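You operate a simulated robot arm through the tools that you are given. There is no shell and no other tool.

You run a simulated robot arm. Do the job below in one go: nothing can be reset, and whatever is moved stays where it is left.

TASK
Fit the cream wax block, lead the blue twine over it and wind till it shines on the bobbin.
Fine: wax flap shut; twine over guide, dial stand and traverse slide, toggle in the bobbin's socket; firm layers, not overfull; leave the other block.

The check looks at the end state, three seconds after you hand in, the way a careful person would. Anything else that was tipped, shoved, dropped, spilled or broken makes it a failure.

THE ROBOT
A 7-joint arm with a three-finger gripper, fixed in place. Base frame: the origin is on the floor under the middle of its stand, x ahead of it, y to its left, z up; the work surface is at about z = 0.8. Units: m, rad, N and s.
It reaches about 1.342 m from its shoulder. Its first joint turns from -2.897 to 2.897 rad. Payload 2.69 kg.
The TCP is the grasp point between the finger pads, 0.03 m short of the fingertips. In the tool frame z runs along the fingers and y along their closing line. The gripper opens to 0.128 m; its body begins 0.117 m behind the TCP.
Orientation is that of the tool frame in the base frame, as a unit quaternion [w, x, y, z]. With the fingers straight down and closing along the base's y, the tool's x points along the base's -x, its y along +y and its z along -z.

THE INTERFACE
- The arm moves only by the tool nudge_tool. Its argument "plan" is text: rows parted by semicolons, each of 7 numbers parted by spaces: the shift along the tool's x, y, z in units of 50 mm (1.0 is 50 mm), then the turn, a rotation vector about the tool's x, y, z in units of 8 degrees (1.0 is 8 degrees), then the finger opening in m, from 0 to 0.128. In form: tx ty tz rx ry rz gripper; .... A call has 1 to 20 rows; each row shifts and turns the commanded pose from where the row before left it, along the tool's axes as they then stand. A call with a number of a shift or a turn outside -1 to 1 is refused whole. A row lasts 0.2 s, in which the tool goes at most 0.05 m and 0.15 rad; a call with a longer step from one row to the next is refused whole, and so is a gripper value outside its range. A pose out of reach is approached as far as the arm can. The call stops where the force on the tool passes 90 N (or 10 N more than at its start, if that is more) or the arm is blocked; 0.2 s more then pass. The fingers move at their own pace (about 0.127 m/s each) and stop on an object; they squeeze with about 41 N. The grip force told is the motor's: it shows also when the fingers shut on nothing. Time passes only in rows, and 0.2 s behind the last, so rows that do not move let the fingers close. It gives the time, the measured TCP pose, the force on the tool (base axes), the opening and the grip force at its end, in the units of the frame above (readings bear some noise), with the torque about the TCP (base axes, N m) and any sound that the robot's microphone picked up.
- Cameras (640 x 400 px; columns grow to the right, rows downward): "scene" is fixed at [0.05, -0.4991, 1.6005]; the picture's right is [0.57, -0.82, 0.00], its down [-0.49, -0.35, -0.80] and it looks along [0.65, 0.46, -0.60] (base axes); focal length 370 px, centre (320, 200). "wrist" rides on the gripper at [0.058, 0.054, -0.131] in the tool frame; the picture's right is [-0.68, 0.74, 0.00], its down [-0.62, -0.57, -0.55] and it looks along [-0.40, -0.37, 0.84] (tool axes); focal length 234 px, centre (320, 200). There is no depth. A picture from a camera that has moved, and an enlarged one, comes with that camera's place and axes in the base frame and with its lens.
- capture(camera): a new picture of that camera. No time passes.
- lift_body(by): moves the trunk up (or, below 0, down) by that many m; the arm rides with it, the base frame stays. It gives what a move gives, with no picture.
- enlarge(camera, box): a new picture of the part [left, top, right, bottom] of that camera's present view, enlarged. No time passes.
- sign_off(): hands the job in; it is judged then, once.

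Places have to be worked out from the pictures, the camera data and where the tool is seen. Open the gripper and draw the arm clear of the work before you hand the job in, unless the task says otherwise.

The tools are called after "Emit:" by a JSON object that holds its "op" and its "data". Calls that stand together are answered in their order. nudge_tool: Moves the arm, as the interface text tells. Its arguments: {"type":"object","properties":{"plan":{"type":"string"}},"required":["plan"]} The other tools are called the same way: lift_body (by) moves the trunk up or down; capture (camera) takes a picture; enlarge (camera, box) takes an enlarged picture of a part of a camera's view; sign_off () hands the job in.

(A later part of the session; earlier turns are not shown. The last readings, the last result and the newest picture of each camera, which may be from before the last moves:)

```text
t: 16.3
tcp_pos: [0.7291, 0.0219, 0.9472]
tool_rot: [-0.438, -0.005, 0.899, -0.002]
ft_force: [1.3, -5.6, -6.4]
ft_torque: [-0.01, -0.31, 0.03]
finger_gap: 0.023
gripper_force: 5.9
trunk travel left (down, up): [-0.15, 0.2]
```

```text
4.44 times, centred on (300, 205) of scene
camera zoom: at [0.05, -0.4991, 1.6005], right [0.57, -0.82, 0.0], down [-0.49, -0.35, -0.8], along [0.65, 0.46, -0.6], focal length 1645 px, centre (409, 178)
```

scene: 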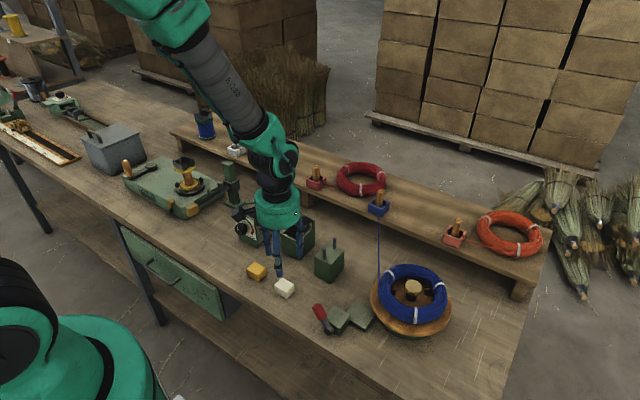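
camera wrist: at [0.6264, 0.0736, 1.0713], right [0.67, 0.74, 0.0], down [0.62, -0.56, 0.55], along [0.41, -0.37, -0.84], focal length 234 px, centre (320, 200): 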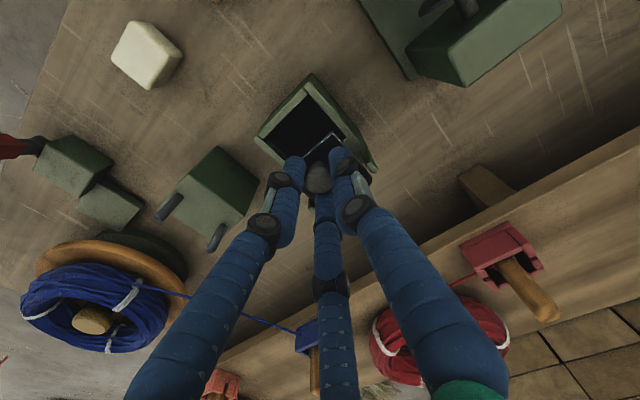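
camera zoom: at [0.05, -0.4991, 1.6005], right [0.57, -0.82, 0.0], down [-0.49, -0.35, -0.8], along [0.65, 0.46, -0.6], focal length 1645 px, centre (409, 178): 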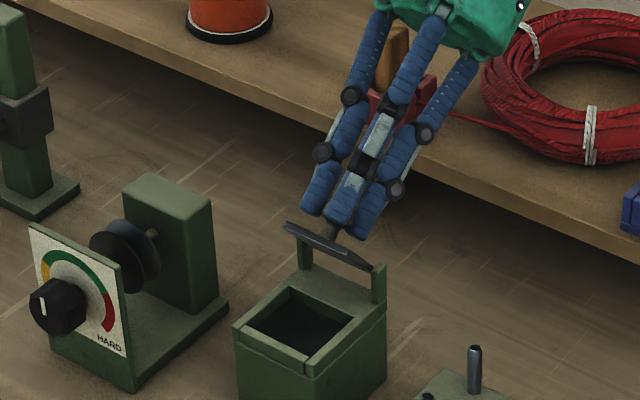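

The flap is up about 52°. I now open the fingers a little to see whether the flap stays up by itself or falls.

Emit:
{"op": "nudge_tool", "data": {"plan": "0 0 0 0 0 0 0.04;0 0 0 0 0 0 0.04"}}

Emit:
{"op": "enlarge", "data": {"camera": "scene", "box": [250, 160, 350, 250]}}

Emit:
{"op": "capture", "data": {"camera": "wrist"}}

```text
t: 16.9
tcp_pos: [0.7264, 0.022, 0.9478]
tool_rot: [-0.438, -0.005, 0.899, -0.002]
ft_force: [-0.9, 0.5, -0.4]
ft_torque: [-0.04, 0.01, -0.01]
finger_gap: 0.0397
gripper_force: 0.0
trunk travel left (down, up): [-0.15, 0.2]
```

```text
4.44 times, centred on (300, 205) of scene
camera zoom: at [0.05, -0.4991, 1.6005], right [0.57, -0.82, 0.0], down [-0.49, -0.35, -0.8], along [0.65, 0.46, -0.6], focal length 1645 px, centre (409, 178)
```

zoom: 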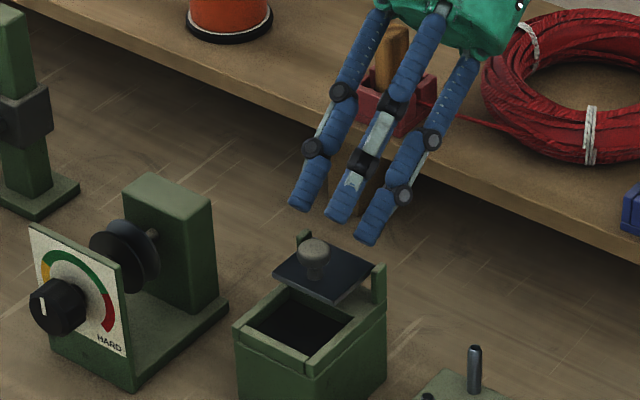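

```text
taken
camera wrist: at [0.7957, 0.0757, 1.076], right [0.41, 0.74, -0.53], down [0.82, -0.56, -0.15], along [-0.41, -0.37, -0.83], focal length 234 px, centre (320, 200)
```

wrist: 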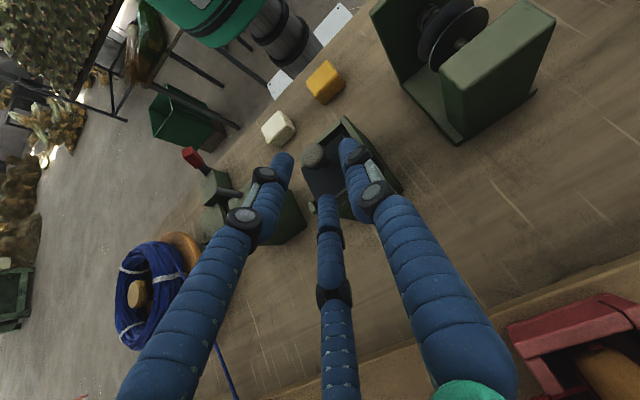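

The flap falls shut by itself, so to load the block it must be swung past vertical. I back away upward, level the tool, and then test at a safe height how far the arm can tilt outward (to hook a fingertip under the flap's edge).

Emit:
{"op": "nudge_tool", "data": {"plan": "0.788 0 -0.616 0 0 0 0.04;0.788 0 -0.616 0 0 0 0.04;0.5 0 -0.39 0 -0.5 0 0.04;0 0 0 0 -1 0 0.06;0 0 0 0 -1 0 0.06;0 0 0 0 -1 0 0.06;0 0 0 0 -1 0 0.06;0 0 0 0 -1 0 0.06;0 0 0 0 -1 0 0.06"}}

```text
t: 18.9
tcp_pos: [0.7279, 0.0214, 1.0817]
tool_rot: [0.001, -0.003, 1.0, 0.0]
ft_force: [0.1, -0.4, 0.7]
ft_torque: [-0.01, 0.05, 0.03]
finger_gap: 0.0601
gripper_force: 0.1
trunk travel left (down, up): [-0.15, 0.2]
```

Now at a safe height I test an outward tilt of 16°.

Emit:
{"op": "nudge_tool", "data": {"plan": "0.5 0 -0.7 0 0 0 0.06;0.5 0 -0.7 0 0 0 0.06;0 0 0 0 -1 0 0.06;0 0 0 0 -1 0 0.06;0 0 0 0 0 0 0.06"}}

```text
t: 20.1
tcp_pos: [0.678, 0.0216, 1.1523]
tool_rot: [0.142, -0.004, 0.99, 0.002]
ft_force: [0.3, 0.4, 0.4]
ft_torque: [-0.02, -0.05, -0.01]
finger_gap: 0.0601
gripper_force: 0.0
trunk travel left (down, up): [-0.15, 0.2]
```

It holds 16° with the TCP in place. I try two more steps.

Emit:
{"op": "nudge_tool", "data": {"plan": "0 0 0 0 -1 0 0.06;0 0 0 0 0 0 0.06"}}

Emit:
{"op": "nudge_tool", "data": {"plan": "0 0 0 0 -1 0 0.06;0 0 0 0 0 0 0.06"}}

```text
t: 20.7
tcp_pos: [0.6776, 0.0215, 1.1519]
tool_rot: [0.21, -0.003, 0.978, 0.001]
ft_force: [0.9, -0.6, 0.3]
ft_torque: [-0.01, -0.05, 0.01]
finger_gap: 0.0602
gripper_force: 0.0
trunk travel left (down, up): [-0.15, 0.2]
```

```text
t: 21.3
tcp_pos: [0.6777, 0.0215, 1.1512]
tool_rot: [0.277, -0.003, 0.961, 0.002]
ft_force: [-0.4, -0.2, 0.9]
ft_torque: [0.01, 0.02, -0.02]
finger_gap: 0.0601
gripper_force: 0.0
trunk travel left (down, up): [-0.15, 0.2]
```

The arm holds a 32° outward tilt here. I lower the trunk so the forearm lies flatter (more room for tilting low down), then yaw the hand so one finger leads toward +x.

Emit:
{"op": "lift_body", "data": {"by": -0.1}}

Emit:
{"op": "nudge_tool", "data": {"plan": "0 0 0 0 0 -1 0.1;0 0 0 0 0 -1 0.1;0 0 0 0 0 -1 0.1;0 0 0 0 0 -0.75 0.1;0 0 0 0 0 0 0.1"}}

Emit:
{"op": "capture", "data": {"camera": "wrist"}}

Emit:
{"op": "capture", "data": {"camera": "scene"}}

```text
t: 22.7
tcp_pos: [0.6777, 0.0206, 1.0524]
tool_rot: [0.276, -0.004, 0.961, 0.002]
ft_force: [0.1, 0.4, -0.2]
ft_torque: [0.01, 0.04, 0.02]
finger_gap: 0.0599
gripper_force: 0.1
trunk travel left (down, up): [-0.05, 0.3]
```

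```text
t: 23.9
tcp_pos: [0.6773, 0.0207, 1.05]
tool_rot: [0.268, -0.252, 0.927, -0.07]
ft_force: [-1.1, 0.0, -0.2]
ft_torque: [0.01, 0.02, 0.0]
finger_gap: 0.1
gripper_force: 0.1
trunk travel left (down, up): [-0.05, 0.3]
```

```text
taken
camera wrist: at [0.5427, 0.0372, 1.1207], right [0.18, 0.98, 0.12], down [0.4, -0.18, 0.9], along [0.9, -0.11, -0.42], focal length 234 px, centre (320, 200)
```

wrist: 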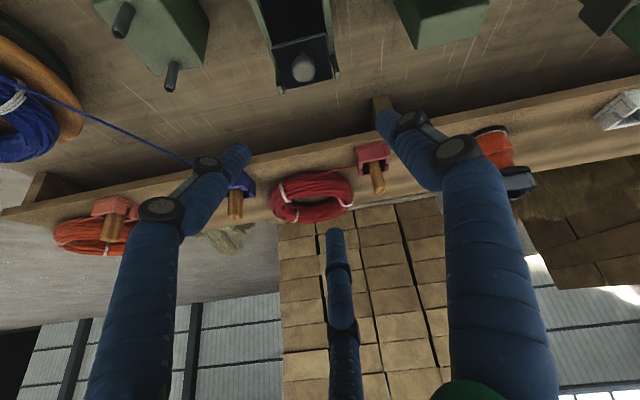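

```text
taken
```

scene: 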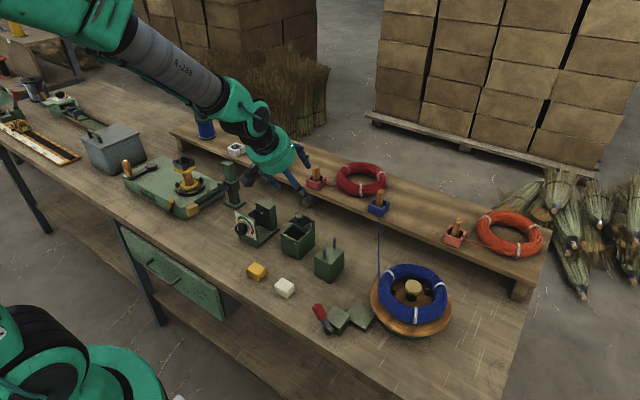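

The lead finger now points to +x with a 32° tilt. I move to a pre-hook pose in front of and above the box and check that the pose is reached.

Emit:
{"op": "nudge_tool", "data": {"plan": "0.705 0.411 0.171 0 0 0 0.1;0.705 0.411 0.171 0 0 0 0.1"}}

Emit:
{"op": "nudge_tool", "data": {"plan": "0.705 0.411 0.171 0 0 0 0.1;0.705 0.411 0.171 0 0 0 0.1;0 0 0 0 0 0 0.1"}}

Emit:
{"op": "capture", "data": {"camera": "wrist"}}

Emit:
{"op": "enlarge", "data": {"camera": "scene", "box": [230, 170, 350, 290]}}

```text
t: 24.5
tcp_pos: [0.6151, 0.0227, 0.9924]
tool_rot: [0.268, -0.251, 0.927, -0.071]
ft_force: [1.4, -0.2, 0.0]
ft_torque: [-0.01, 0.01, 0.01]
finger_gap: 0.1001
gripper_force: 0.1
trunk travel left (down, up): [-0.05, 0.3]
```

```text
t: 25.3
tcp_pos: [0.5571, 0.0214, 0.935]
tool_rot: [0.268, -0.251, 0.927, -0.07]
ft_force: [0.3, 0.9, 0.5]
ft_torque: [0.03, 0.03, -0.02]
finger_gap: 0.1001
gripper_force: 0.0
trunk travel left (down, up): [-0.05, 0.3]
```

```text
taken
camera wrist: at [0.4221, 0.0367, 1.0048], right [0.18, 0.98, 0.12], down [0.4, -0.18, 0.9], along [0.9, -0.11, -0.42], focal length 234 px, centre (320, 200)
```

wrist: 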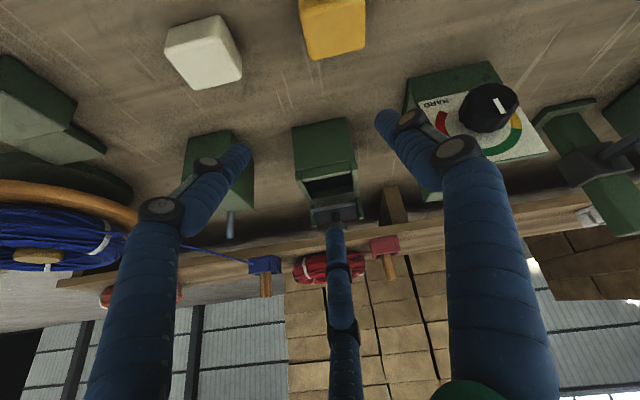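

```text
3.33 times, centred on (290, 230) of scene
camera zoom: at [0.05, -0.4991, 1.6005], right [0.57, -0.82, 0.0], down [-0.49, -0.35, -0.8], along [0.65, 0.46, -0.6], focal length 1234 px, centre (420, 100)
```

zoom: 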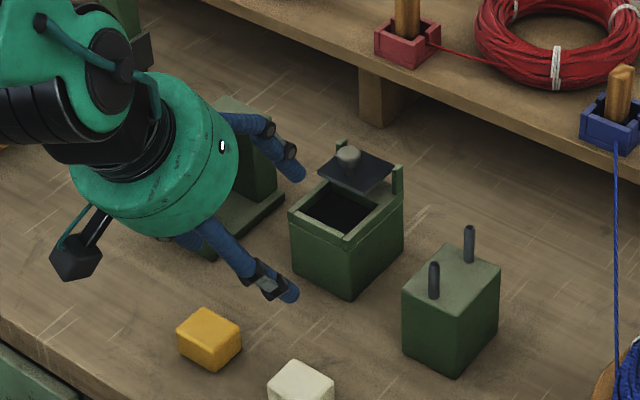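

The pose is reached. I enlarge this low frontal view of the box and dial to check heights.

Emit:
{"op": "enlarge", "data": {"camera": "wrist", "box": [270, 100, 390, 240]}}

Emit:
{"op": "enlarge", "data": {"camera": "wrist", "box": [390, 50, 550, 170]}}

Emit:
{"op": "enlarge", "data": {"camera": "scene", "box": [265, 200, 335, 260]}}

```text
2.86 times, centred on (330, 170) of wrist
camera zoom: at [0.4221, 0.0367, 1.0048], right [0.18, 0.98, 0.12], down [0.4, -0.18, 0.9], along [0.9, -0.11, -0.42], focal length 669 px, centre (291, 286)
```

zoom: 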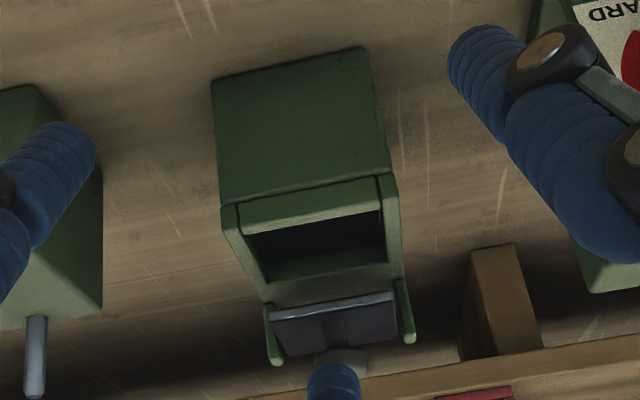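

```text
3.33 times, centred on (470, 110) of wrist
camera zoom: at [0.4221, 0.0367, 1.0048], right [0.18, 0.98, 0.12], down [0.4, -0.18, 0.9], along [0.9, -0.11, -0.42], focal length 781 px, centre (-180, 500)
```

zoom: 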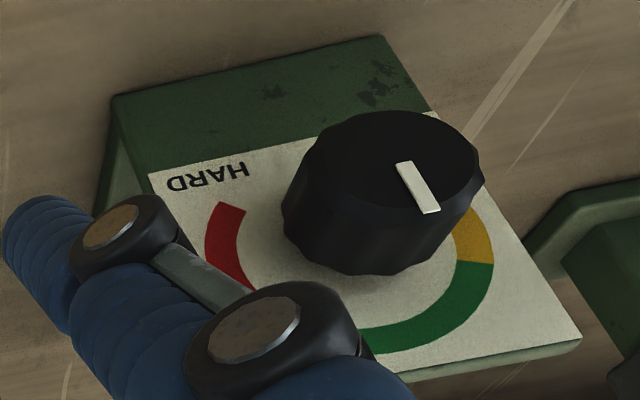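

```text
6.67 times, centred on (300, 230) of scene
camera zoom: at [0.05, -0.4991, 1.6005], right [0.57, -0.82, 0.0], down [-0.49, -0.35, -0.8], along [0.65, 0.46, -0.6], focal length 2468 px, centre (453, 0)
```

zoom: 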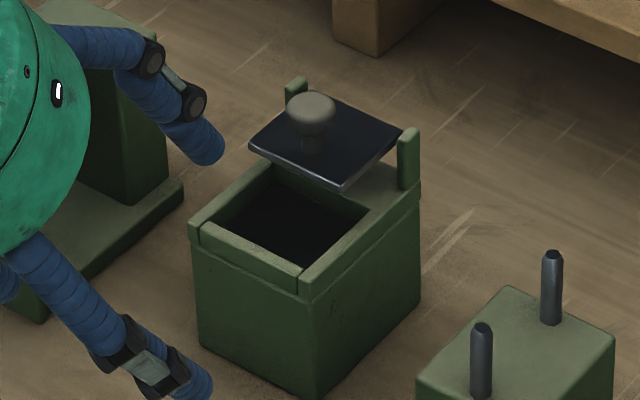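

The dial pointer is confirmed mid-green; near edge of the flap sits at z≈0.90, rim at z≈0.87. I slide the lead fingertip along its own axis down into the open front of the pocket, just ahead of the flap's edge.

Emit:
{"op": "nudge_tool", "data": {"plan": "0 0 0.5 0 0 0 0.1;0 0 0.5 0 0 0 0.1;0 0 0.4 0 0 0 0.1;0 0 0 0 0 0 0.1"}}

Emit:
{"op": "capture", "data": {"camera": "wrist"}}

Emit:
{"op": "enlarge", "data": {"camera": "scene", "box": [265, 200, 335, 260]}}

```text
t: 26.3
tcp_pos: [0.594, 0.0213, 0.8759]
tool_rot: [0.268, -0.252, 0.927, -0.07]
ft_force: [-0.5, 0.4, 0.1]
ft_torque: [0.0, 0.01, -0.02]
finger_gap: 0.0998
gripper_force: 0.0
trunk travel left (down, up): [-0.05, 0.3]
```

```text
taken
camera wrist: at [0.4598, 0.0375, 0.9461], right [0.18, 0.98, 0.12], down [0.4, -0.18, 0.9], along [0.9, -0.11, -0.42], focal length 234 px, centre (320, 200)
```

wrist: 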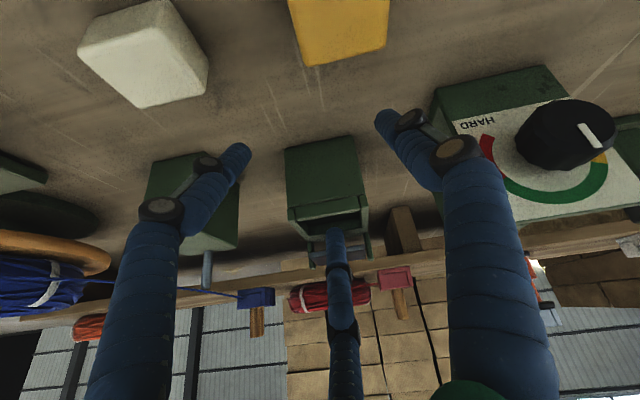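

```text
6.67 times, centred on (300, 230) of scene
camera zoom: at [0.05, -0.4991, 1.6005], right [0.57, -0.82, 0.0], down [-0.49, -0.35, -0.8], along [0.65, 0.46, -0.6], focal length 2468 px, centre (453, 0)
```

zoom: 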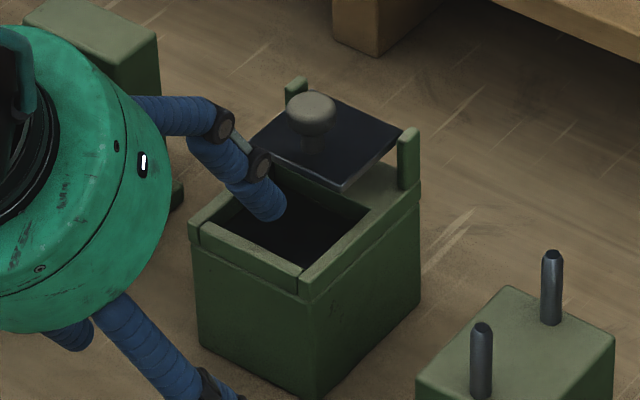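

The fingertip is inside the pocket opening just before the flap's edge, no contact. I push it about 11 mm further along its axis so the tip reaches under the edge.

Emit:
{"op": "nudge_tool", "data": {"plan": "0 0 0.12 0 0 0 0.1;0 0 0.12 0 0 0 0.1;0 0 0 0 0 0 0.1"}}

Emit:
{"op": "enlarge", "data": {"camera": "scene", "box": [265, 200, 335, 260]}}

Emit:
{"op": "enlarge", "data": {"camera": "wrist", "box": [270, 170, 390, 290]}}

```text
t: 27.1
tcp_pos: [0.6006, 0.0213, 0.8645]
tool_rot: [0.267, -0.252, 0.928, -0.069]
ft_force: [-0.6, 0.1, -0.3]
ft_torque: [-0.05, 0.0, -0.01]
finger_gap: 0.0999
gripper_force: 0.1
trunk travel left (down, up): [-0.05, 0.3]
```

```text
6.67 times, centred on (300, 230) of scene
camera zoom: at [0.05, -0.4991, 1.6005], right [0.57, -0.82, 0.0], down [-0.49, -0.35, -0.8], along [0.65, 0.46, -0.6], focal length 2468 px, centre (453, 0)
```

zoom: 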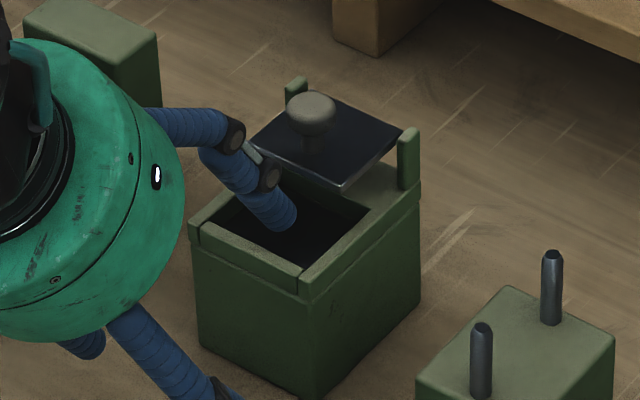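

```text
3.33 times, centred on (330, 230) of wrist
camera zoom: at [0.4663, 0.0376, 0.9356], right [0.18, 0.98, 0.12], down [0.4, -0.18, 0.9], along [0.9, -0.11, -0.42], focal length 781 px, centre (287, 100)
```

zoom: 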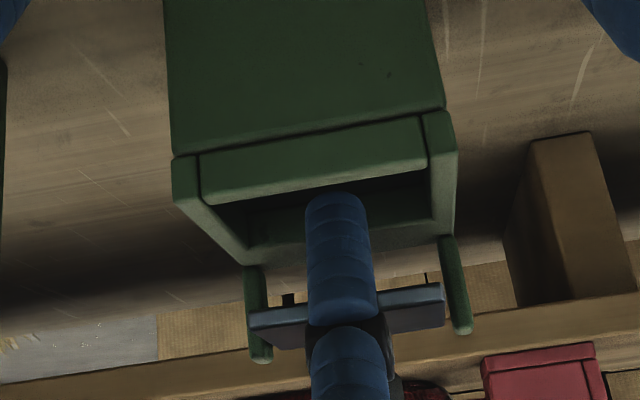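

The frontal view shows the lead fingertip inside the pocket below the flap's edge, no force. I now lift along the flap's arc, first about 30°.

Emit:
{"op": "nudge_tool", "data": {"plan": "-0.07 -0.04 -0.129 0 0 0 0.1;-0.097 -0.056 -0.104 0 0 0 0.1;-0.111 -0.065 -0.084 0 0 0 0.1;0 0 0 0 0 0 0.1"}}

Emit:
{"op": "enlarge", "data": {"camera": "scene", "box": [265, 195, 335, 255]}}

```text
t: 28.1
tcp_pos: [0.6066, 0.0218, 0.8877]
tool_rot: [0.268, -0.252, 0.927, -0.07]
ft_force: [-0.5, 0.4, -0.1]
ft_torque: [-0.03, 0.02, 0.0]
finger_gap: 0.1007
gripper_force: 0.0
trunk travel left (down, up): [-0.05, 0.3]
```

```text
6.67 times, centred on (300, 225) of scene
camera zoom: at [0.05, -0.4991, 1.6005], right [0.57, -0.82, 0.0], down [-0.49, -0.35, -0.8], along [0.65, 0.46, -0.6], focal length 2468 px, centre (453, 33)
```

zoom: 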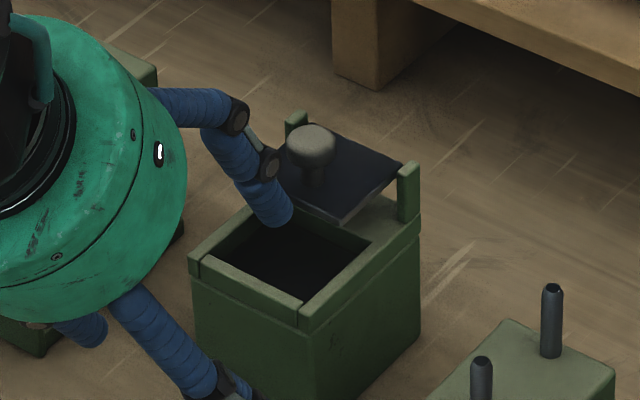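

The flap did not move: the tip is still just ahead of the edge. I check the wrist view to see how far it is.

Emit:
{"op": "enlarge", "data": {"camera": "wrist", "box": [270, 170, 390, 290]}}

Emit:
{"op": "enlarge", "data": {"camera": "scene", "box": [285, 208, 315, 238]}}

```text
3.33 times, centred on (330, 230) of wrist
camera zoom: at [0.4716, 0.0387, 0.9579], right [0.18, 0.98, 0.12], down [0.4, -0.18, 0.9], along [0.9, -0.11, -0.42], focal length 781 px, centre (287, 100)
```

zoom: 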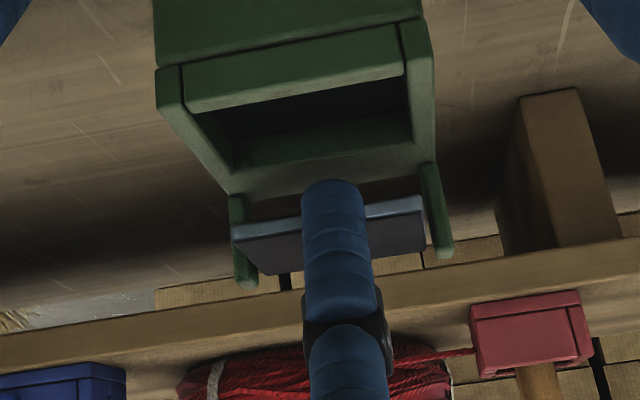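

```text
13.33 times, centred on (300, 223) of scene
camera zoom: at [0.05, -0.4991, 1.6005], right [0.57, -0.82, 0.0], down [-0.49, -0.35, -0.8], along [0.65, 0.46, -0.6], focal length 4935 px, centre (587, -107)
```

zoom: 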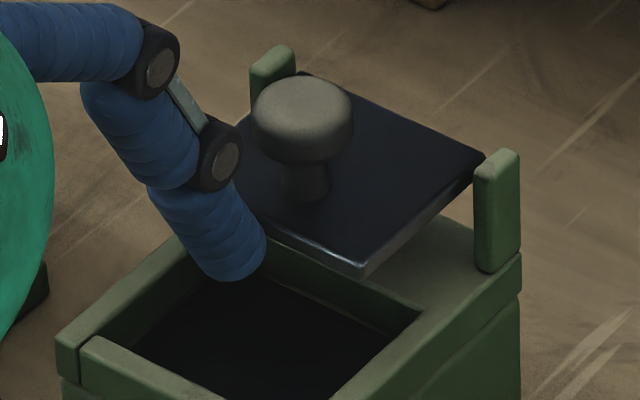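

The tip is in front of the edge with roughly a 6 mm gap. I slide it 22 mm deeper along its axis, then 5 mm toward +x.

Emit:
{"op": "nudge_tool", "data": {"plan": "0 0 0.22 0 0 0 0.1;0 0 0.22 0 0 0 0.1;-0.073 -0.043 0.053 0 0 0 0.1;0 0 0 0 0 0 0.1"}}

Emit:
{"op": "enlarge", "data": {"camera": "scene", "box": [280, 203, 320, 243]}}

Emit:
{"op": "enlarge", "data": {"camera": "wrist", "box": [270, 170, 390, 290]}}

```text
t: 29.1
tcp_pos: [0.6229, 0.0217, 0.8666]
tool_rot: [0.266, -0.252, 0.928, -0.07]
ft_force: [-1.6, -0.8, -0.5]
ft_torque: [0.02, -0.01, 0.01]
finger_gap: 0.1023
gripper_force: 0.1
trunk travel left (down, up): [-0.05, 0.3]
```

```text
10.00 times, centred on (300, 223) of scene
camera zoom: at [0.05, -0.4991, 1.6005], right [0.57, -0.82, 0.0], down [-0.49, -0.35, -0.8], along [0.65, 0.46, -0.6], focal length 3701 px, centre (520, -30)
```

zoom: 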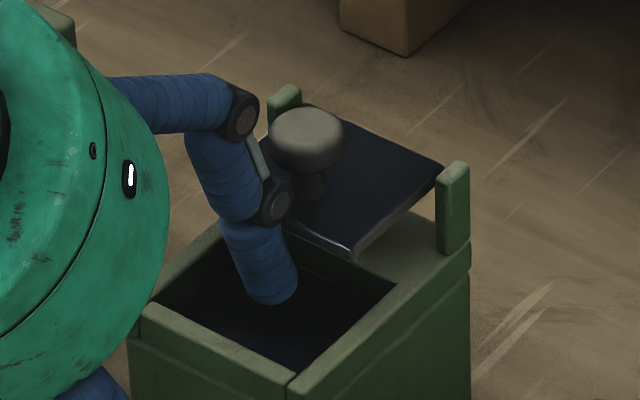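

```text
3.33 times, centred on (330, 230) of wrist
camera zoom: at [0.4879, 0.0381, 0.9383], right [0.18, 0.98, 0.12], down [0.4, -0.18, 0.9], along [0.9, -0.11, -0.42], focal length 781 px, centre (287, 100)
```

zoom: 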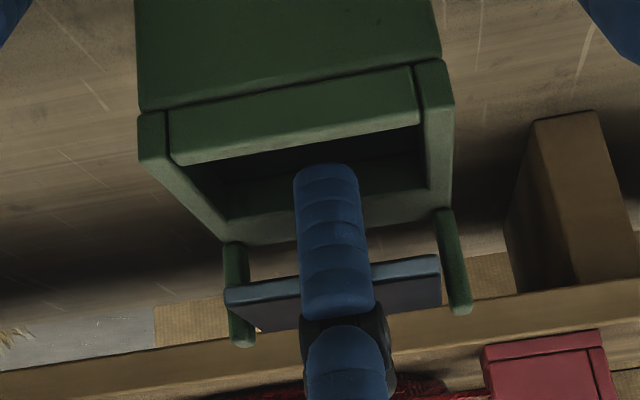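

Now the finger's front touches the flap's near edge with the tip ~19 mm below it, and the flap has just begun to rise. I lift along the arc.

Emit:
{"op": "nudge_tool", "data": {"plan": "-0.07 -0.04 -0.129 0 0 0 0.1;-0.097 -0.056 -0.104 0 0 0 0.1;-0.111 -0.065 -0.084 0 0 0 0.1"}}

Emit:
{"op": "enlarge", "data": {"camera": "scene", "box": [275, 193, 325, 243]}}

```text
t: 29.9
tcp_pos: [0.6281, 0.0229, 0.8925]
tool_rot: [0.267, -0.252, 0.927, -0.071]
ft_force: [-1.1, 0.7, -0.1]
ft_torque: [0.01, -0.1, 0.0]
finger_gap: 0.1023
gripper_force: 0.0
trunk travel left (down, up): [-0.05, 0.3]
```

```text
8.00 times, centred on (300, 218) of scene
camera zoom: at [0.05, -0.4991, 1.6005], right [0.57, -0.82, 0.0], down [-0.49, -0.35, -0.8], along [0.65, 0.46, -0.6], focal length 2961 px, centre (480, 56)
```

zoom: 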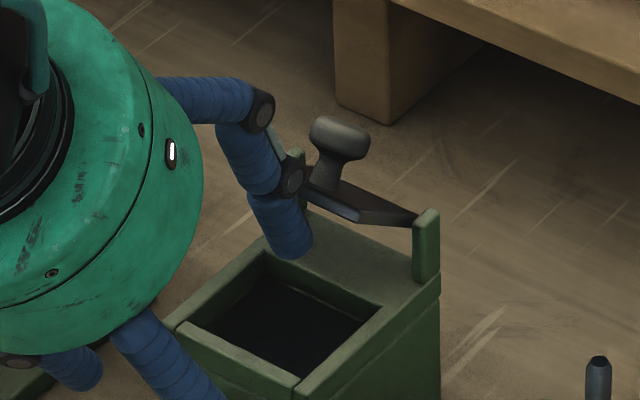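

The flap is rising on the finger. I continue along the arc.

Emit:
{"op": "nudge_tool", "data": {"plan": "-0.122 -0.071 -0.06 0 0 0 0.1;-0.129 -0.075 -0.034 0 0 0 0.1;-0.132 -0.077 -0.007 0 0 0 0.1"}}

Emit:
{"op": "enlarge", "data": {"camera": "scene", "box": [275, 188, 325, 238]}}

```text
t: 30.7
tcp_pos: [0.6439, 0.0227, 0.9063]
tool_rot: [0.267, -0.252, 0.928, -0.07]
ft_force: [-0.4, 0.8, -0.3]
ft_torque: [0.0, 0.0, 0.0]
finger_gap: 0.0998
gripper_force: 0.1
trunk travel left (down, up): [-0.05, 0.3]
```

```text
8.00 times, centred on (300, 213) of scene
camera zoom: at [0.05, -0.4991, 1.6005], right [0.57, -0.82, 0.0], down [-0.49, -0.35, -0.8], along [0.65, 0.46, -0.6], focal length 2961 px, centre (480, 96)
```

zoom: 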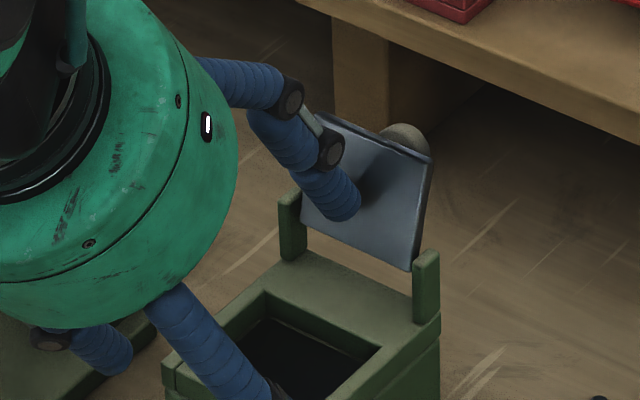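

The flap has swung past vertical (about 107°) and rests open by itself. I withdraw the finger along its axis, then level the hand and check.

Emit:
{"op": "nudge_tool", "data": {"plan": "0 0 -0.8 0 0 0 0.1;0 0 -0.9 0 0 0 0.1;0 0 -0.9 0 0 0 0.1;0 0 0 0 0 0.95 0.1;0 0 0 0 0 0.95 0.1;0 0 0 0 0 0.95 0.1;0 0 0 0 0 0.9 0.1;0 0 0 0 1 0 0.1;0 0 0 0 1 0 0.1;0 0 0 0 1 0 0.1;0 0 0 0 1 0 0.1"}}

Emit:
{"op": "capture", "data": {"camera": "scene"}}

Emit:
{"op": "enlarge", "data": {"camera": "scene", "box": [270, 193, 330, 253]}}

```text
t: 33.1
tcp_pos: [0.5746, 0.0217, 1.0195]
tool_rot: [0.0, -0.003, 1.0, 0.001]
ft_force: [-0.9, 0.4, 0.1]
ft_torque: [-0.03, -0.1, 0.02]
finger_gap: 0.0998
gripper_force: 0.1
trunk travel left (down, up): [-0.05, 0.3]
```

```text
taken
```

scene: 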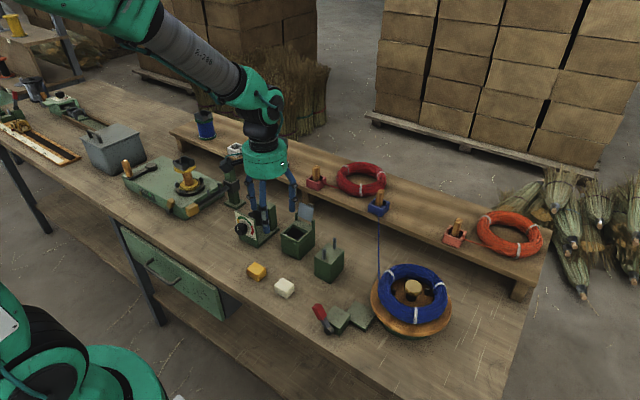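

```text
6.67 times, centred on (300, 223) of scene
camera zoom: at [0.05, -0.4991, 1.6005], right [0.57, -0.82, 0.0], down [-0.49, -0.35, -0.8], along [0.65, 0.46, -0.6], focal length 2468 px, centre (453, 47)
```

zoom: 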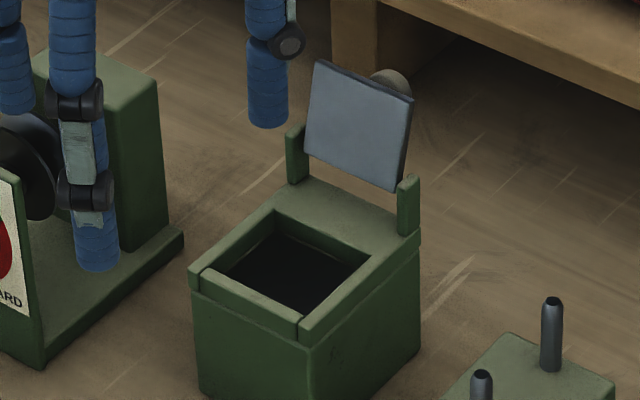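

The flap stays open and the pocket is fully exposed. Now I go above the cream block with a 75 mm opening and fine-check the alignment.

Emit:
{"op": "nudge_tool", "data": {"plan": "0.25 -0.346 0.38 0 0 0 0.075;0.25 -0.346 0.38 0 0 0 0.075;0.25 -0.346 0.38 0 0 0 0.075;0.25 -0.346 0.38 0 0 0 0.075;0 0 0 0 0 0 0.075"}}

Emit:
{"op": "capture", "data": {"camera": "wrist"}}

Emit:
{"op": "enlarge", "data": {"camera": "scene", "box": [240, 230, 330, 310]}}

```text
t: 34.3
tcp_pos: [0.5254, -0.0492, 0.9412]
tool_rot: [0.001, -0.004, 1.0, 0.0]
ft_force: [0.4, -0.2, -0.2]
ft_torque: [0.04, -0.02, -0.04]
finger_gap: 0.0752
gripper_force: 0.1
trunk travel left (down, up): [-0.05, 0.3]
```

```text
taken
camera wrist: at [0.468, 0.0043, 1.0731], right [0.67, 0.74, 0.0], down [0.62, -0.56, 0.55], along [0.41, -0.37, -0.84], focal length 234 px, centre (320, 200)
```

wrist: 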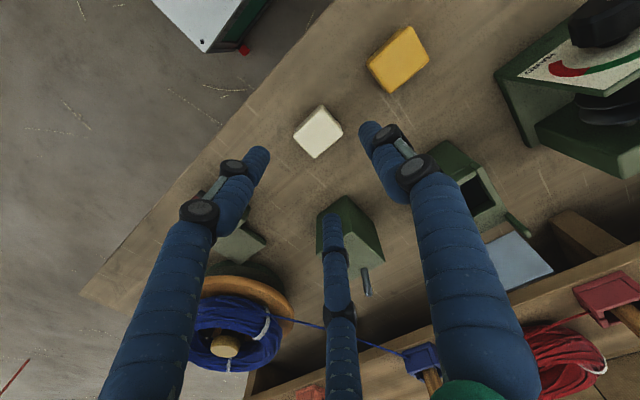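

```text
5.00 times, centred on (285, 270) of scene
camera zoom: at [0.05, -0.4991, 1.6005], right [0.57, -0.82, 0.0], down [-0.49, -0.35, -0.8], along [0.65, 0.46, -0.6], focal length 1851 px, centre (495, -150)
```

zoom: 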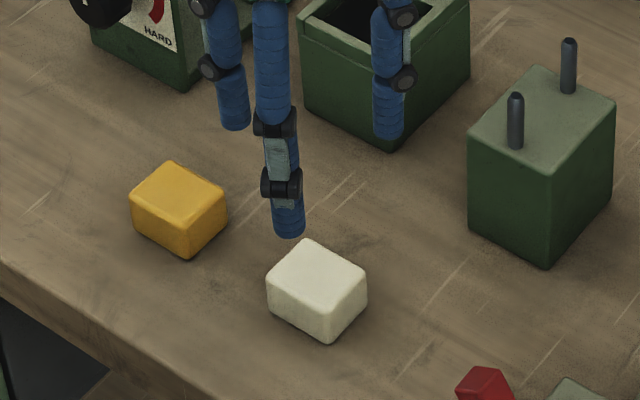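

The cream block centre is about (0.522, −0.047). I lower so the tips reach halfway down the block and close on it.

Emit:
{"op": "nudge_tool", "data": {"plan": "0.034 0.02 0.64 0 0 0 0.075;0.034 0.02 0.64 0 0 0 0.075;0 0 0.6 0 0 0 0.075;0 0 0 0 0 0 0.06;0 0 0 0 0 0 0.045;0 0 0 0 0 0 0.03;0 0 0 0 0 0 0.03;0 0 0 0 0 0 0.03"}}

Emit:
{"op": "capture", "data": {"camera": "wrist"}}

Emit:
{"op": "enlarge", "data": {"camera": "scene", "box": [240, 230, 330, 310]}}

```text
t: 36.1
tcp_pos: [0.5241, -0.0489, 0.8469]
tool_rot: [0.001, -0.003, 1.0, 0.001]
ft_force: [-0.6, 0.0, 0.1]
ft_torque: [-0.01, 0.0, -0.01]
finger_gap: 0.0417
gripper_force: 41.0
trunk travel left (down, up): [-0.05, 0.3]
```

```text
taken
camera wrist: at [0.4658, 0.0041, 0.9786], right [0.67, 0.74, 0.0], down [0.62, -0.56, 0.55], along [0.41, -0.37, -0.84], focal length 234 px, centre (320, 200)
```

wrist: 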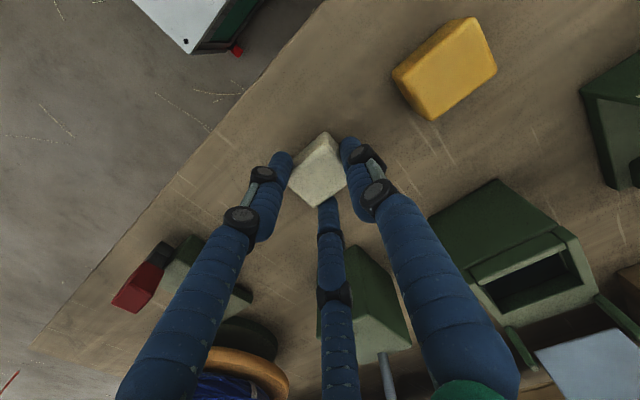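

```text
5.00 times, centred on (285, 270) of scene
camera zoom: at [0.05, -0.4991, 1.6005], right [0.57, -0.82, 0.0], down [-0.49, -0.35, -0.8], along [0.65, 0.46, -0.6], focal length 1851 px, centre (495, -150)
```

zoom: 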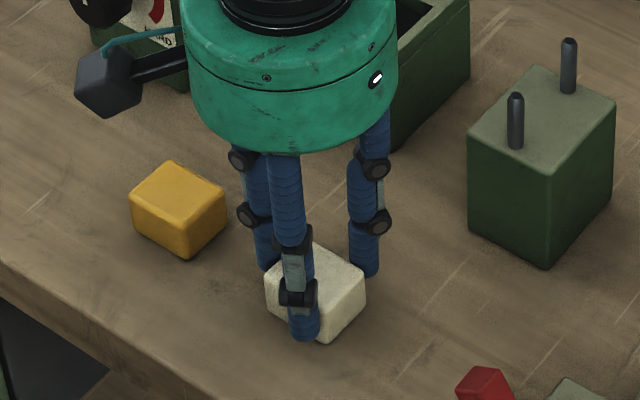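

The block is held (gap 41.7 mm, 41 N). I lift it and carry it above the pocket.

Emit:
{"op": "nudge_tool", "data": {"plan": "0 0 -0.5 0 0 0 0.03;0 0 -0.9 0 0 0 0.03;0 0 -0.9 0 0 0 0.03;0 0 -0.6 0 0 0 0.03;-0.695 0.35 0 0 0 0 0.03;-0.695 0.35 0 0 0 0 0.03;-0.695 0.35 0 0 0 0 0.03;-0.695 0.35 0 0 0 0 0.03;0 0 0 0 0 0 0.03"}}

Emit:
{"op": "capture", "data": {"camera": "wrist"}}

Emit:
{"op": "enlarge", "data": {"camera": "scene", "box": [260, 170, 340, 260]}}

```text
t: 38.1
tcp_pos: [0.6614, 0.027, 0.9925]
tool_rot: [0.0, -0.003, 1.0, 0.0]
ft_force: [1.0, -0.9, -0.7]
ft_torque: [-0.02, 0.03, 0.02]
finger_gap: 0.0418
gripper_force: 41.0
trunk travel left (down, up): [-0.05, 0.3]
```

```text
taken
camera wrist: at [0.6031, 0.0806, 1.1244], right [0.67, 0.74, 0.0], down [0.62, -0.56, 0.55], along [0.41, -0.37, -0.84], focal length 234 px, centre (320, 200)
```

wrist: 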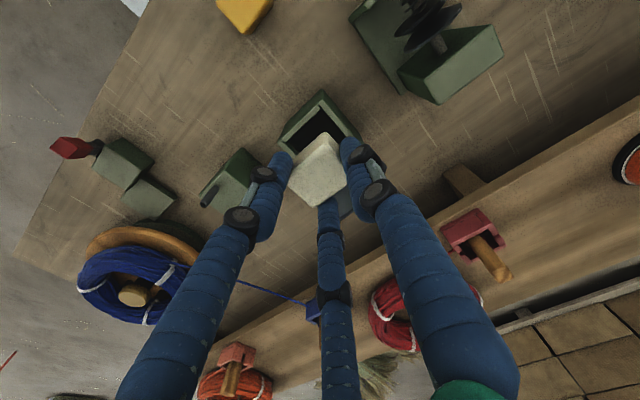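

```text
4.44 times, centred on (300, 215) of scene
camera zoom: at [0.05, -0.4991, 1.6005], right [0.57, -0.82, 0.0], down [-0.49, -0.35, -0.8], along [0.65, 0.46, -0.6], focal length 1645 px, centre (409, 133)
```

zoom: 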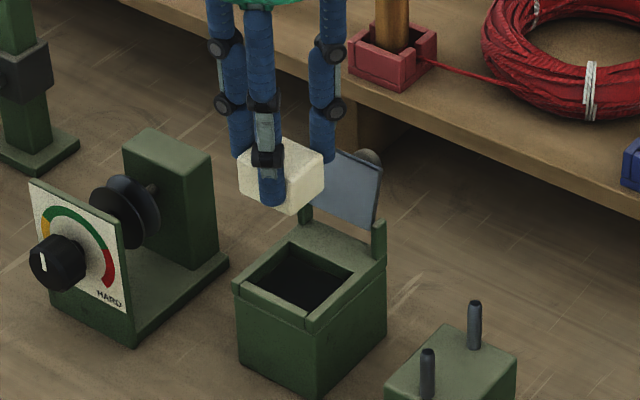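

Alignment agrees in both cameras; I correct y by −6 mm and lower to just above the rim.

Emit:
{"op": "nudge_tool", "data": {"plan": "-0.03 -0.12 0.3 0 0 0 0.03;0 0 0.5 0 0 0 0.03;0 0 0.4 0 0 0 0.03;0 0 0 0 0 0 0.03"}}

Emit:
{"op": "enlarge", "data": {"camera": "wrist", "box": [260, 80, 380, 220]}}

Emit:
{"op": "enlarge", "data": {"camera": "scene", "box": [270, 190, 330, 250]}}

```text
t: 39.1
tcp_pos: [0.6624, 0.0183, 0.9335]
tool_rot: [0.0, -0.003, 1.0, 0.001]
ft_force: [-0.1, 0.2, -0.4]
ft_torque: [-0.01, 0.06, -0.04]
finger_gap: 0.0419
gripper_force: 41.2
trunk travel left (down, up): [-0.05, 0.3]
```

```text
2.86 times, centred on (320, 150) of wrist
camera zoom: at [0.6047, 0.0718, 1.0649], right [0.67, 0.74, 0.0], down [0.62, -0.56, 0.55], along [0.41, -0.37, -0.84], focal length 669 px, centre (320, 343)
```

zoom: 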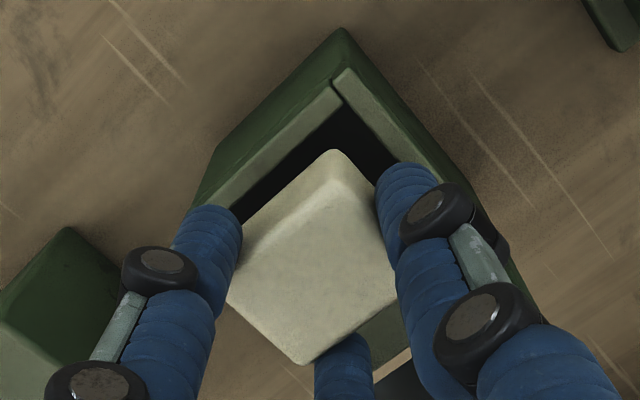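

```text
6.67 times, centred on (300, 220) of scene
camera zoom: at [0.05, -0.4991, 1.6005], right [0.57, -0.82, 0.0], down [-0.49, -0.35, -0.8], along [0.65, 0.46, -0.6], focal length 2468 px, centre (453, 67)
```

zoom: 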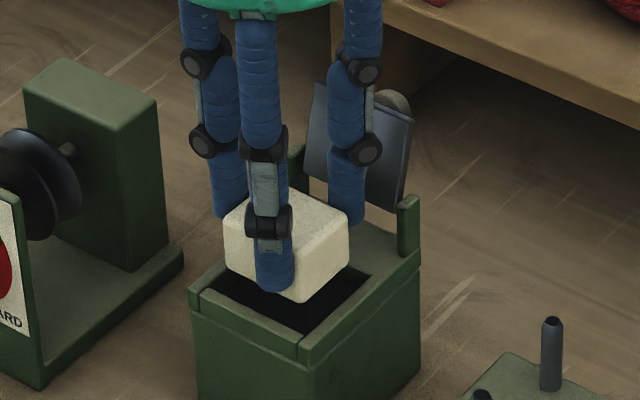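

The block is over the pocket. I lower the last ~27 mm gently, watching the force.

Emit:
{"op": "nudge_tool", "data": {"plan": "0 0.04 0.2 0 0 0 0.03;0 0 0.15 0 0 0 0.03;0 0 0.1 0 0 0 0.03;0 0 0 0 0 0 0.03"}}

Emit:
{"op": "enlarge", "data": {"camera": "scene", "box": [270, 190, 330, 250]}}

```text
t: 40.1
tcp_pos: [0.6628, 0.0202, 0.9114]
tool_rot: [0.001, -0.003, 1.0, 0.0]
ft_force: [-0.7, 0.0, -0.5]
ft_torque: [0.0, -0.01, -0.02]
finger_gap: 0.042
gripper_force: 41.6
trunk travel left (down, up): [-0.05, 0.3]
```

```text
6.67 times, centred on (300, 220) of scene
camera zoom: at [0.05, -0.4991, 1.6005], right [0.57, -0.82, 0.0], down [-0.49, -0.35, -0.8], along [0.65, 0.46, -0.6], focal length 2468 px, centre (453, 67)
```

zoom: 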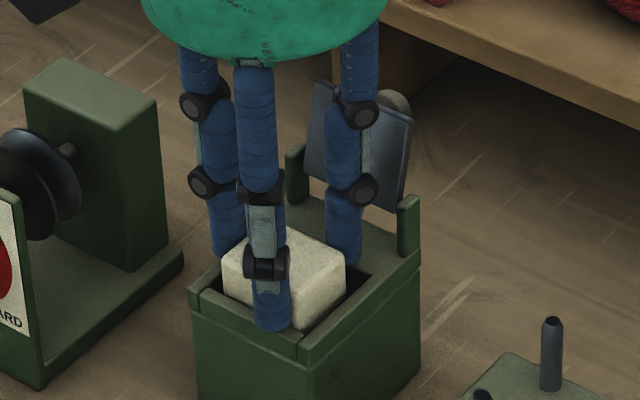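

No contact yet; the block is entering the pocket. I lower a few more millimetres.

Emit:
{"op": "nudge_tool", "data": {"plan": "0 0 0.08 0 0 0 0.03;0 0 0.06 0 0 0 0.03;0 0 0 0 0 0 0.03"}}

Emit:
{"op": "enlarge", "data": {"camera": "scene", "box": [270, 190, 330, 250]}}

Emit:
{"op": "enlarge", "data": {"camera": "wrist", "box": [260, 80, 380, 220]}}

```text
t: 40.9
tcp_pos: [0.6619, 0.0202, 0.9074]
tool_rot: [0.003, -0.003, 1.0, 0.001]
ft_force: [-10.9, -0.6, 47.3]
ft_torque: [-0.39, 1.27, -0.15]
finger_gap: 0.042
gripper_force: 40.8
trunk travel left (down, up): [-0.05, 0.3]
```

```text
6.67 times, centred on (300, 220) of scene
camera zoom: at [0.05, -0.4991, 1.6005], right [0.57, -0.82, 0.0], down [-0.49, -0.35, -0.8], along [0.65, 0.46, -0.6], focal length 2468 px, centre (453, 67)
```

zoom: 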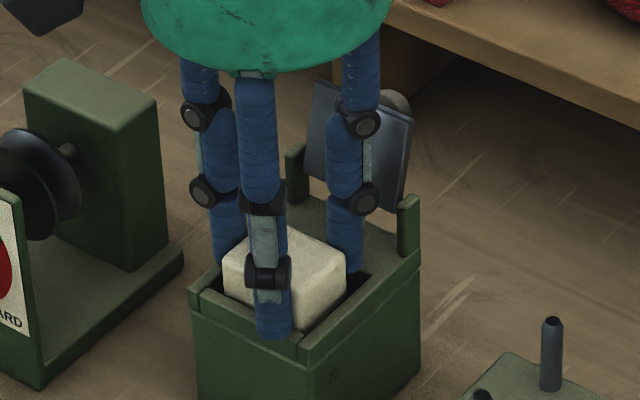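

```text
2.86 times, centred on (320, 150) of wrist
camera zoom: at [0.6033, 0.0731, 1.0371], right [0.67, 0.74, 0.0], down [0.62, -0.56, 0.55], along [0.41, -0.37, -0.83], focal length 669 px, centre (320, 343)
```

zoom: 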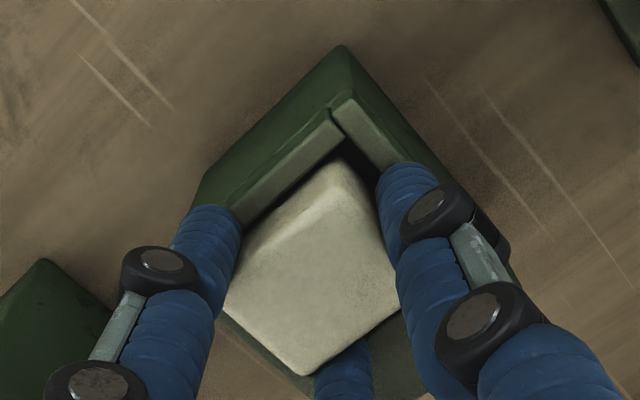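

The block's bottom is in the pocket and a finger tip touches the near wall's top (47 N). I ease up 2 mm and release with a small opening, so as not to hit the lug or flap.

Emit:
{"op": "nudge_tool", "data": {"plan": "0 0 -0.06 0 0 0 0.03;0 0 0 0 0 0 0.05;0 0 0 0 0 0 0.052;0 0 0 0 0 0 0.052"}}

Emit:
{"op": "enlarge", "data": {"camera": "scene", "box": [270, 190, 330, 250]}}

```text
t: 41.9
tcp_pos: [0.6633, 0.018, 0.9057]
tool_rot: [0.001, -0.003, 1.0, 0.001]
ft_force: [3.7, 4.5, 11.5]
ft_torque: [0.04, -0.33, 0.14]
finger_gap: 0.0496
gripper_force: 0.1
trunk travel left (down, up): [-0.05, 0.3]
```

```text
6.67 times, centred on (300, 220) of scene
camera zoom: at [0.05, -0.4991, 1.6005], right [0.57, -0.82, 0.0], down [-0.49, -0.35, -0.8], along [0.65, 0.46, -0.6], focal length 2468 px, centre (453, 67)
```

zoom: 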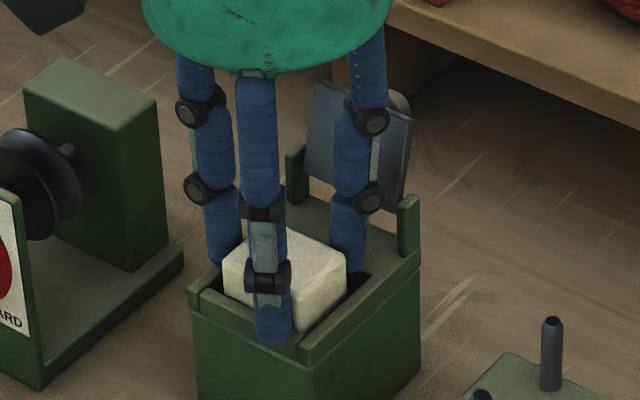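

The fingers are loose of the block. I lift straight up slowly.

Emit:
{"op": "nudge_tool", "data": {"plan": "0 0 -0.2 0 0 0 0.05;0 0 -0.3 0 0 0 0.05;0 0 -0.6 0 0 0 0.055;0 0 -0.8 0 0 0 0.06;0 0 -0.6 0 0 0 0.06"}}

Emit:
{"op": "enlarge", "data": {"camera": "scene", "box": [270, 190, 330, 250]}}

Emit:
{"op": "capture", "data": {"camera": "wrist"}}

```text
t: 43.1
tcp_pos: [0.6611, 0.0206, 1.0298]
tool_rot: [0.001, -0.004, 1.0, 0.001]
ft_force: [-0.1, -0.1, -0.6]
ft_torque: [0.03, 0.0, 0.0]
finger_gap: 0.0601
gripper_force: 0.0
trunk travel left (down, up): [-0.05, 0.3]
```

```text
6.67 times, centred on (300, 220) of scene
camera zoom: at [0.05, -0.4991, 1.6005], right [0.57, -0.82, 0.0], down [-0.49, -0.35, -0.8], along [0.65, 0.46, -0.6], focal length 2468 px, centre (453, 67)
```

zoom: 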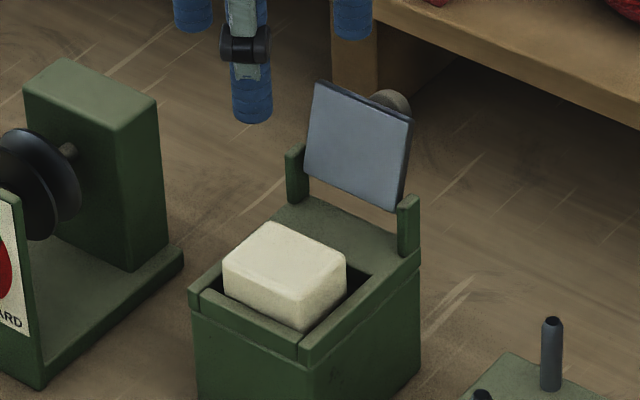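

```text
taken
camera wrist: at [0.6026, 0.0742, 1.1615], right [0.67, 0.74, 0.0], down [0.62, -0.56, 0.55], along [0.41, -0.37, -0.84], focal length 234 px, centre (320, 200)
```

wrist: 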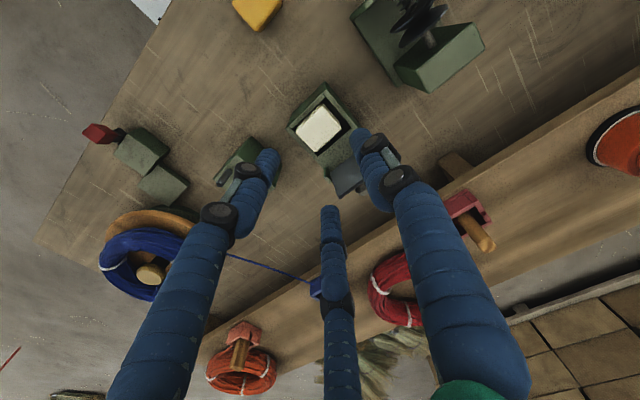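

The cream wax sits in the pocket with the flap still open. I raise the trunk back and move to look at the blue toggle in its socket on the shelf.

Emit:
{"op": "lift_body", "data": {"by": 0.1}}

Emit:
{"op": "nudge_tool", "data": {"plan": "-0.65 -0.4 0.2 0 0 0 0.06;-0.65 -0.4 0.2 0 0 0 0.06;-0.65 -0.4 0.2 0 0 0 0.06;-0.65 -0.4 0.2 0 0 0 0.06;-0.65 -0.4 0.2 0 0 0 0.06;0 0 0 0 0 0 0.06"}}

Emit:
{"op": "capture", "data": {"camera": "wrist"}}

Emit:
{"op": "capture", "data": {"camera": "scene"}}

```text
t: 44.4
tcp_pos: [0.6608, 0.0214, 1.1303]
tool_rot: [0.001, -0.004, 1.0, 0.001]
ft_force: [0.0, 0.8, -0.4]
ft_torque: [0.04, -0.02, 0.0]
finger_gap: 0.06
gripper_force: 0.0
trunk travel left (down, up): [-0.15, 0.2]
```

```text
t: 45.8
tcp_pos: [0.8297, -0.0807, 1.0788]
tool_rot: [0.0, -0.004, 1.0, 0.001]
ft_force: [0.4, -0.3, -0.4]
ft_torque: [0.05, 0.04, 0.0]
finger_gap: 0.0603
gripper_force: 0.0
trunk travel left (down, up): [-0.15, 0.2]
```

```text
taken
camera wrist: at [0.7708, -0.0277, 1.2105], right [0.67, 0.74, 0.0], down [0.62, -0.56, 0.55], along [0.41, -0.37, -0.84], focal length 234 px, centre (320, 200)
```

wrist: 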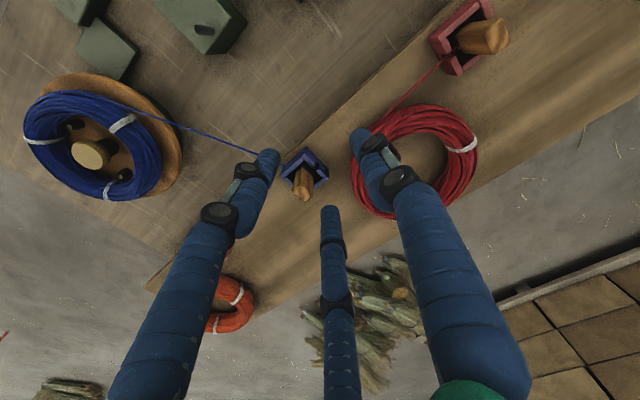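

```text
taken
```

scene: 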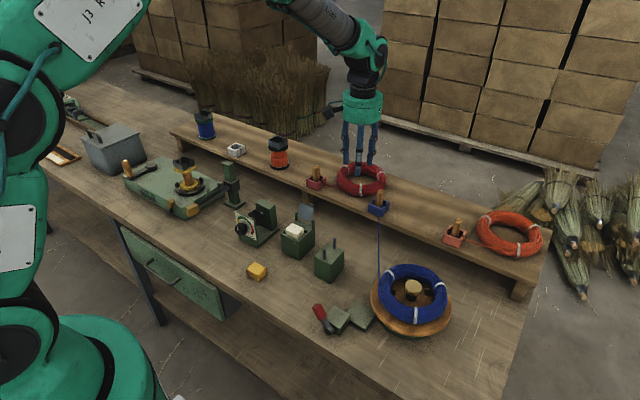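

Emit:
{"op": "enlarge", "data": {"camera": "wrist", "box": [250, 120, 370, 230]}}

Emit:
{"op": "enlarge", "data": {"camera": "scene", "box": [350, 180, 410, 230]}}

Emit:
{"op": "enlarge", "data": {"camera": "wrist", "box": [0, 50, 260, 220]}}

```text
3.64 times, centred on (310, 175) of wrist
camera zoom: at [0.7708, -0.0277, 1.2105], right [0.67, 0.74, 0.0], down [0.62, -0.56, 0.55], along [0.41, -0.37, -0.84], focal length 852 px, centre (356, 291)
```

zoom: 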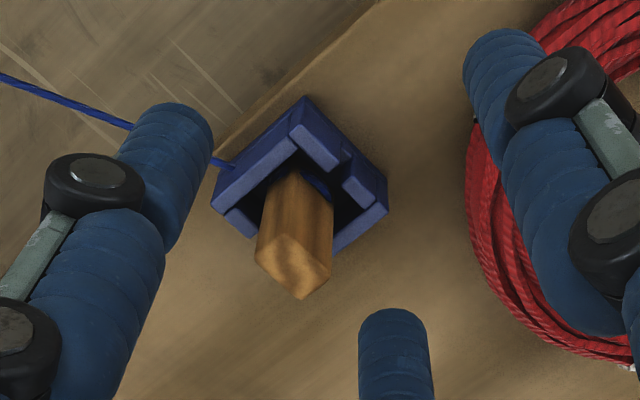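

```text
8.00 times, centred on (380, 205) of scene
camera zoom: at [0.05, -0.4991, 1.6005], right [0.57, -0.82, 0.0], down [-0.49, -0.35, -0.8], along [0.65, 0.46, -0.6], focal length 2961 px, centre (-160, 160)
```

zoom: 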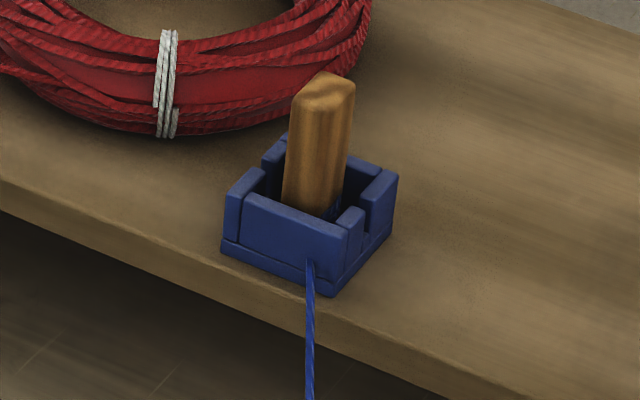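

```text
2.35 times, centred on (130, 135) of wrist
camera zoom: at [0.7708, -0.0277, 1.2105], right [0.67, 0.74, 0.0], down [0.62, -0.56, 0.55], along [0.41, -0.37, -0.84], focal length 551 px, centre (767, 353)
```

zoom: 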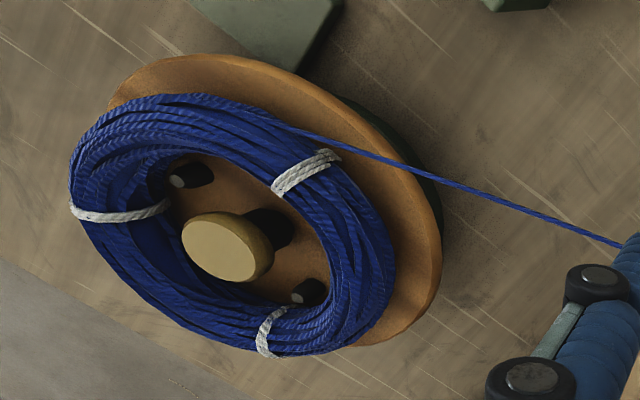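

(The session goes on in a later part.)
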